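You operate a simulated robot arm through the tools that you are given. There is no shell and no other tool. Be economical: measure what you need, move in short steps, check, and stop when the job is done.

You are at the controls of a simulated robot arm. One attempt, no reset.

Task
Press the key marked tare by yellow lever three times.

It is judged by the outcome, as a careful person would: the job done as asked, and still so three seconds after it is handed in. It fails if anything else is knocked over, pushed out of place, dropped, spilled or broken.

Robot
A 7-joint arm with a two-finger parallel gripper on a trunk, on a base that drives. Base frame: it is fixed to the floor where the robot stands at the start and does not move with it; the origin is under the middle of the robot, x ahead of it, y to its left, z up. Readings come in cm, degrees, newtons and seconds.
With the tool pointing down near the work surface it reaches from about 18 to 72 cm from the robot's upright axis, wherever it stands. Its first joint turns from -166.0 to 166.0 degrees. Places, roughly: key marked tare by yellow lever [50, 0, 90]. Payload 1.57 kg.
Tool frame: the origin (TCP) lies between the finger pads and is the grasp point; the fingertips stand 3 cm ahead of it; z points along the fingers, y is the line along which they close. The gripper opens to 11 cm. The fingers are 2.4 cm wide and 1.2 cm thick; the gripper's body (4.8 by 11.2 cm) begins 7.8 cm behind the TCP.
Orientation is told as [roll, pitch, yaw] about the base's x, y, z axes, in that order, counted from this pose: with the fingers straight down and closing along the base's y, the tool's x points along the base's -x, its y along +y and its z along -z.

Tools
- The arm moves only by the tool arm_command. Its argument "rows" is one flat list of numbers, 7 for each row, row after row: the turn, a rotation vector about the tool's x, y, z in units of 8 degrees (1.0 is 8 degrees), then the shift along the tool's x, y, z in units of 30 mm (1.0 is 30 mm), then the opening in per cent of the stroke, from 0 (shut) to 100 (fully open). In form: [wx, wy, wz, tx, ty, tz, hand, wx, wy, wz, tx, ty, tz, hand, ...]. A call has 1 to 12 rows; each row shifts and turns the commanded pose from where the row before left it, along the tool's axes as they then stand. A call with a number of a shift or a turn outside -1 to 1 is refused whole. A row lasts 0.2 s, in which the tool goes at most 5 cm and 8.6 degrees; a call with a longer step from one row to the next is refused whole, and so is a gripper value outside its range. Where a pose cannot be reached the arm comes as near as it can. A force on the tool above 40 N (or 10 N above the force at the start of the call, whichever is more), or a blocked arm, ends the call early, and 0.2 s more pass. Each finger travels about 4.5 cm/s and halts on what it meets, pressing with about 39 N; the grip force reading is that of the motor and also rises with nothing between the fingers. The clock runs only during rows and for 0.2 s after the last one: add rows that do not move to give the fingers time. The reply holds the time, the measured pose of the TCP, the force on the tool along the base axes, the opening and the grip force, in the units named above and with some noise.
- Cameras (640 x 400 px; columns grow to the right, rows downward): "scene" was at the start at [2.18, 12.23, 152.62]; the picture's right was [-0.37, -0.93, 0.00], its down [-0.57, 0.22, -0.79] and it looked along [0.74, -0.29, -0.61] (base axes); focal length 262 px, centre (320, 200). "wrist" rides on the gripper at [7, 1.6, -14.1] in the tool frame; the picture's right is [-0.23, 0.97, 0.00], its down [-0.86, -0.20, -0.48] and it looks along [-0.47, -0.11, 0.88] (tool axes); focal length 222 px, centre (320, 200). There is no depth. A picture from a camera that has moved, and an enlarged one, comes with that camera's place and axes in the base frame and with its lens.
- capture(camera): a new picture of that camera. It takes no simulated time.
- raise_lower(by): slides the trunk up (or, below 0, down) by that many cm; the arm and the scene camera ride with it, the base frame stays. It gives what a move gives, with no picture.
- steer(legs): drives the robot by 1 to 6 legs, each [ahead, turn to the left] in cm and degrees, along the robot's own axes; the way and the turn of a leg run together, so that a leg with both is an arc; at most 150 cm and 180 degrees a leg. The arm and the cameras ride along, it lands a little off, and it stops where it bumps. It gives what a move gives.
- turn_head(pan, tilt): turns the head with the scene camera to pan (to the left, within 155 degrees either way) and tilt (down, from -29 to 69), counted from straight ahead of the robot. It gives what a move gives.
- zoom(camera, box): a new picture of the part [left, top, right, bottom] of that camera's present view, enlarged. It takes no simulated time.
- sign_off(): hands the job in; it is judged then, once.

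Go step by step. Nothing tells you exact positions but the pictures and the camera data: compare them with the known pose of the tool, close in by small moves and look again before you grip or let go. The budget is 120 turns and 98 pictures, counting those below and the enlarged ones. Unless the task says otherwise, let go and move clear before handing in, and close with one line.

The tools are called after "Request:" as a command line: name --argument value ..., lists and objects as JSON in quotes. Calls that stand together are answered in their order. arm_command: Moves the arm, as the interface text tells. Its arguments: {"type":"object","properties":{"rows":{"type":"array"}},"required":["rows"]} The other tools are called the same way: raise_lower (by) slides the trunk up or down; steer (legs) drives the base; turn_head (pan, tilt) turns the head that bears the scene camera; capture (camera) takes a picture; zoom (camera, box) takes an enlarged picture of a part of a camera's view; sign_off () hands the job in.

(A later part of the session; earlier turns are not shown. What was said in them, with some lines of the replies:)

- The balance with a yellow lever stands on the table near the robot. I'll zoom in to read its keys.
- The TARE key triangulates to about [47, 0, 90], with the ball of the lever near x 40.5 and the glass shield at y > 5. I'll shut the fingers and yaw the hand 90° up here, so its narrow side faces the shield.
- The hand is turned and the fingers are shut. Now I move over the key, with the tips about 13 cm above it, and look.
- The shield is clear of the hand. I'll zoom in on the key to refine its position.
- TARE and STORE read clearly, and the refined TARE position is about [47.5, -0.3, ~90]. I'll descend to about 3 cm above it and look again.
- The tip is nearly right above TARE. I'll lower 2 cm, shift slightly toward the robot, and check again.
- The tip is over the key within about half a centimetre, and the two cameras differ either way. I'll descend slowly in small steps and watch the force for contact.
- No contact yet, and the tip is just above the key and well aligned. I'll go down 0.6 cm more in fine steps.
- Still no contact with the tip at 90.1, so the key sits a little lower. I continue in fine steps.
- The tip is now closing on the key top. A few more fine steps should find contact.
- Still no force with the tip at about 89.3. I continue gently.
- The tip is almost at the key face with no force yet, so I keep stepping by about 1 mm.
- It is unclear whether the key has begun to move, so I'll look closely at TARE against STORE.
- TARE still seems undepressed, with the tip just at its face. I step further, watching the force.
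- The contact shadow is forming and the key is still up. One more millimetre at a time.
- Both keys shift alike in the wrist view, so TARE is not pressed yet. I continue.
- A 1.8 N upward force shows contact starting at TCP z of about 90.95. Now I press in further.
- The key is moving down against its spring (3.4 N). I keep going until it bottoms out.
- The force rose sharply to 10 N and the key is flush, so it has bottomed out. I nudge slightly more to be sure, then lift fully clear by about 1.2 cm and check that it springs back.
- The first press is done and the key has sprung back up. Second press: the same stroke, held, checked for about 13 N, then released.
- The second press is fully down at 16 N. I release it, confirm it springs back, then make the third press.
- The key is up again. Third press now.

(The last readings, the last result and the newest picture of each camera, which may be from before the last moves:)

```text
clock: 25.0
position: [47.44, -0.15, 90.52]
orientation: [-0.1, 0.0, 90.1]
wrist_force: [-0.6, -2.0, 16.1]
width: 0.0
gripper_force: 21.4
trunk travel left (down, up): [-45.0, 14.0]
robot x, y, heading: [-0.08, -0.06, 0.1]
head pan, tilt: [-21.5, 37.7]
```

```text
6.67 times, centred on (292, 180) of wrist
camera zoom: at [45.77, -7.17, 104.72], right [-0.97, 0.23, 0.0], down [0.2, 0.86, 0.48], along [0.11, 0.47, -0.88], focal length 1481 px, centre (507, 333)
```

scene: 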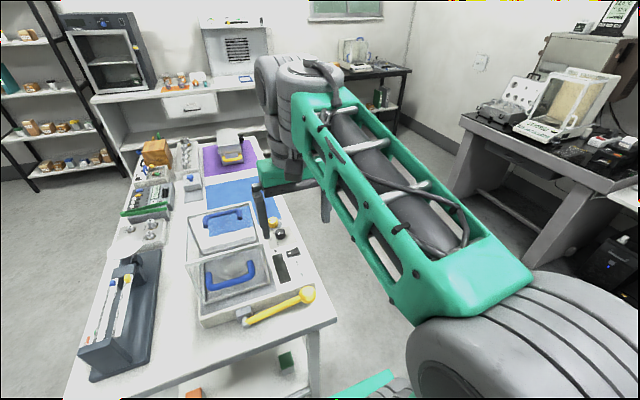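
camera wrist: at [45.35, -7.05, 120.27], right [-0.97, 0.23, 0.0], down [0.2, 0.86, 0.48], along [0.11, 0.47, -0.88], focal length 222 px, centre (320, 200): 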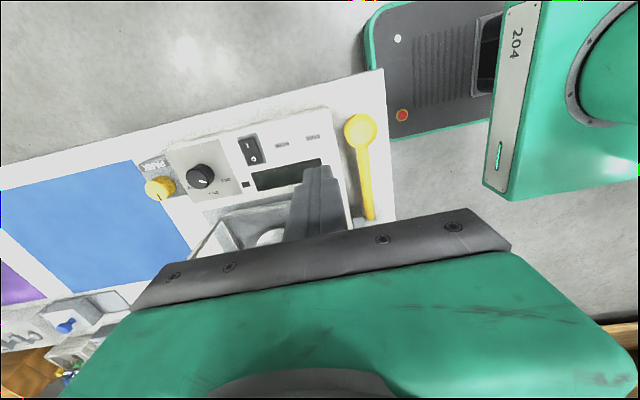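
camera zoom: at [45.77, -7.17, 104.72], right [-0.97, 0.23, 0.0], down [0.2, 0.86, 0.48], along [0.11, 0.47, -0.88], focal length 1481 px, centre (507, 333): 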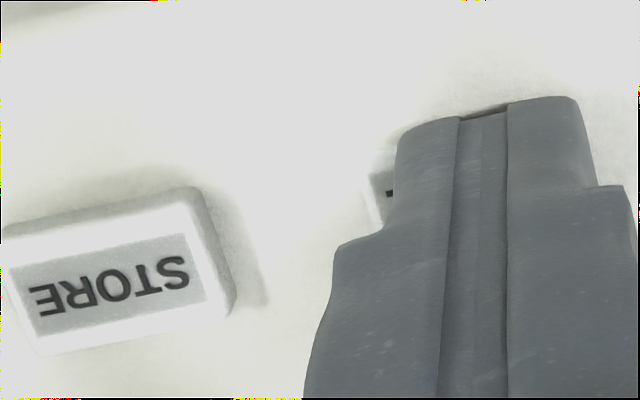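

The third press is fully down at 16 N. I lift well clear and check the scene.

Request:
arm_command --rows '[0, 0, 0, 0, 0, -0.2, 0, 0, 0, 0, 0, 0, -0.6, 0, 0, 0, 0, 0, 0, -0.9, 0, 0, 0, 0, 0, 0, -0.9, 0, 0, 0, 0, 0, 0, -0.9, 0, 0, 0, 0, 0, 0, -0.9, 0, 0, 0, 0, 0, 0, 0, 0]'

Request:
zoom --camera "scene" --box '[180, 190, 340, 330]'

Request:
capture --camera "wrist"

```text
clock: 26.6
position: [47.29, -0.17, 103.7]
orientation: [0.1, 0.0, 89.9]
wrist_force: [-0.1, 0.5, 0.5]
width: 0.0
gripper_force: 20.8
trunk travel left (down, up): [-45.0, 14.0]
robot x, y, heading: [-0.18, -0.37, 0.3]
head pan, tilt: [-21.5, 37.7]
```

```text
2.86 times, centred on (260, 260) of scene
camera zoom: at [2.17, 12.23, 152.62], right [-0.37, -0.93, 0.0], down [-0.57, 0.22, -0.79], along [0.74, -0.29, -0.61], focal length 747 px, centre (491, 29)
```

zoom: 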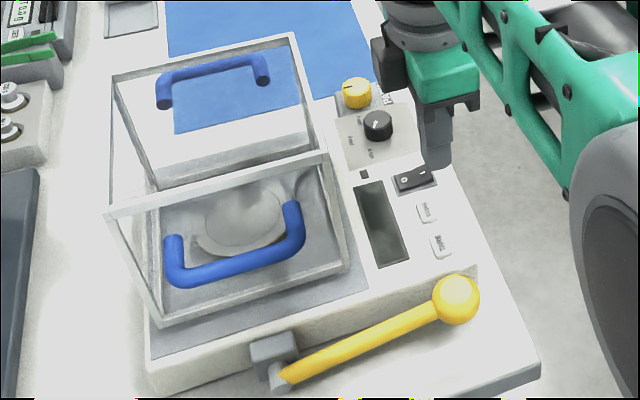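

```text
57 pictures are left
camera wrist: at [45.78, -7.17, 118.0], right [-0.97, 0.23, 0.0], down [0.2, 0.86, 0.48], along [0.11, 0.47, -0.88], focal length 222 px, centre (320, 200)
```

wrist: 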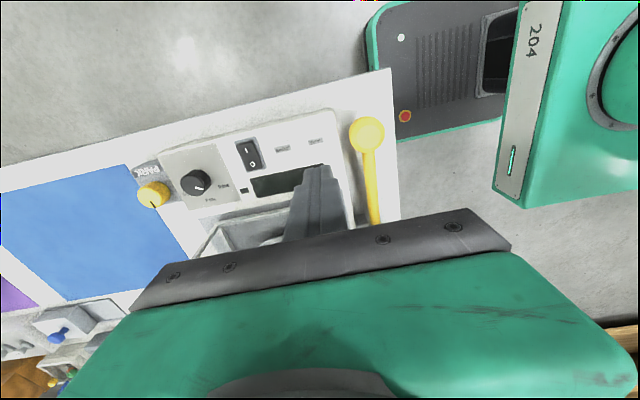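

The key is up again, nothing else has moved, and the hand is clear, so I hand in.

Request:
sign_off

```text
The job is handed in.
```

I pressed the TARE key by the yellow lever three times. Each press went all the way down (13–16 N) and the key came back up after each. Nothing else moved, and the hand was clear of the balance when I handed in. The balance's display looked blank throughout, so only the force readings and pictures confirm the presses.
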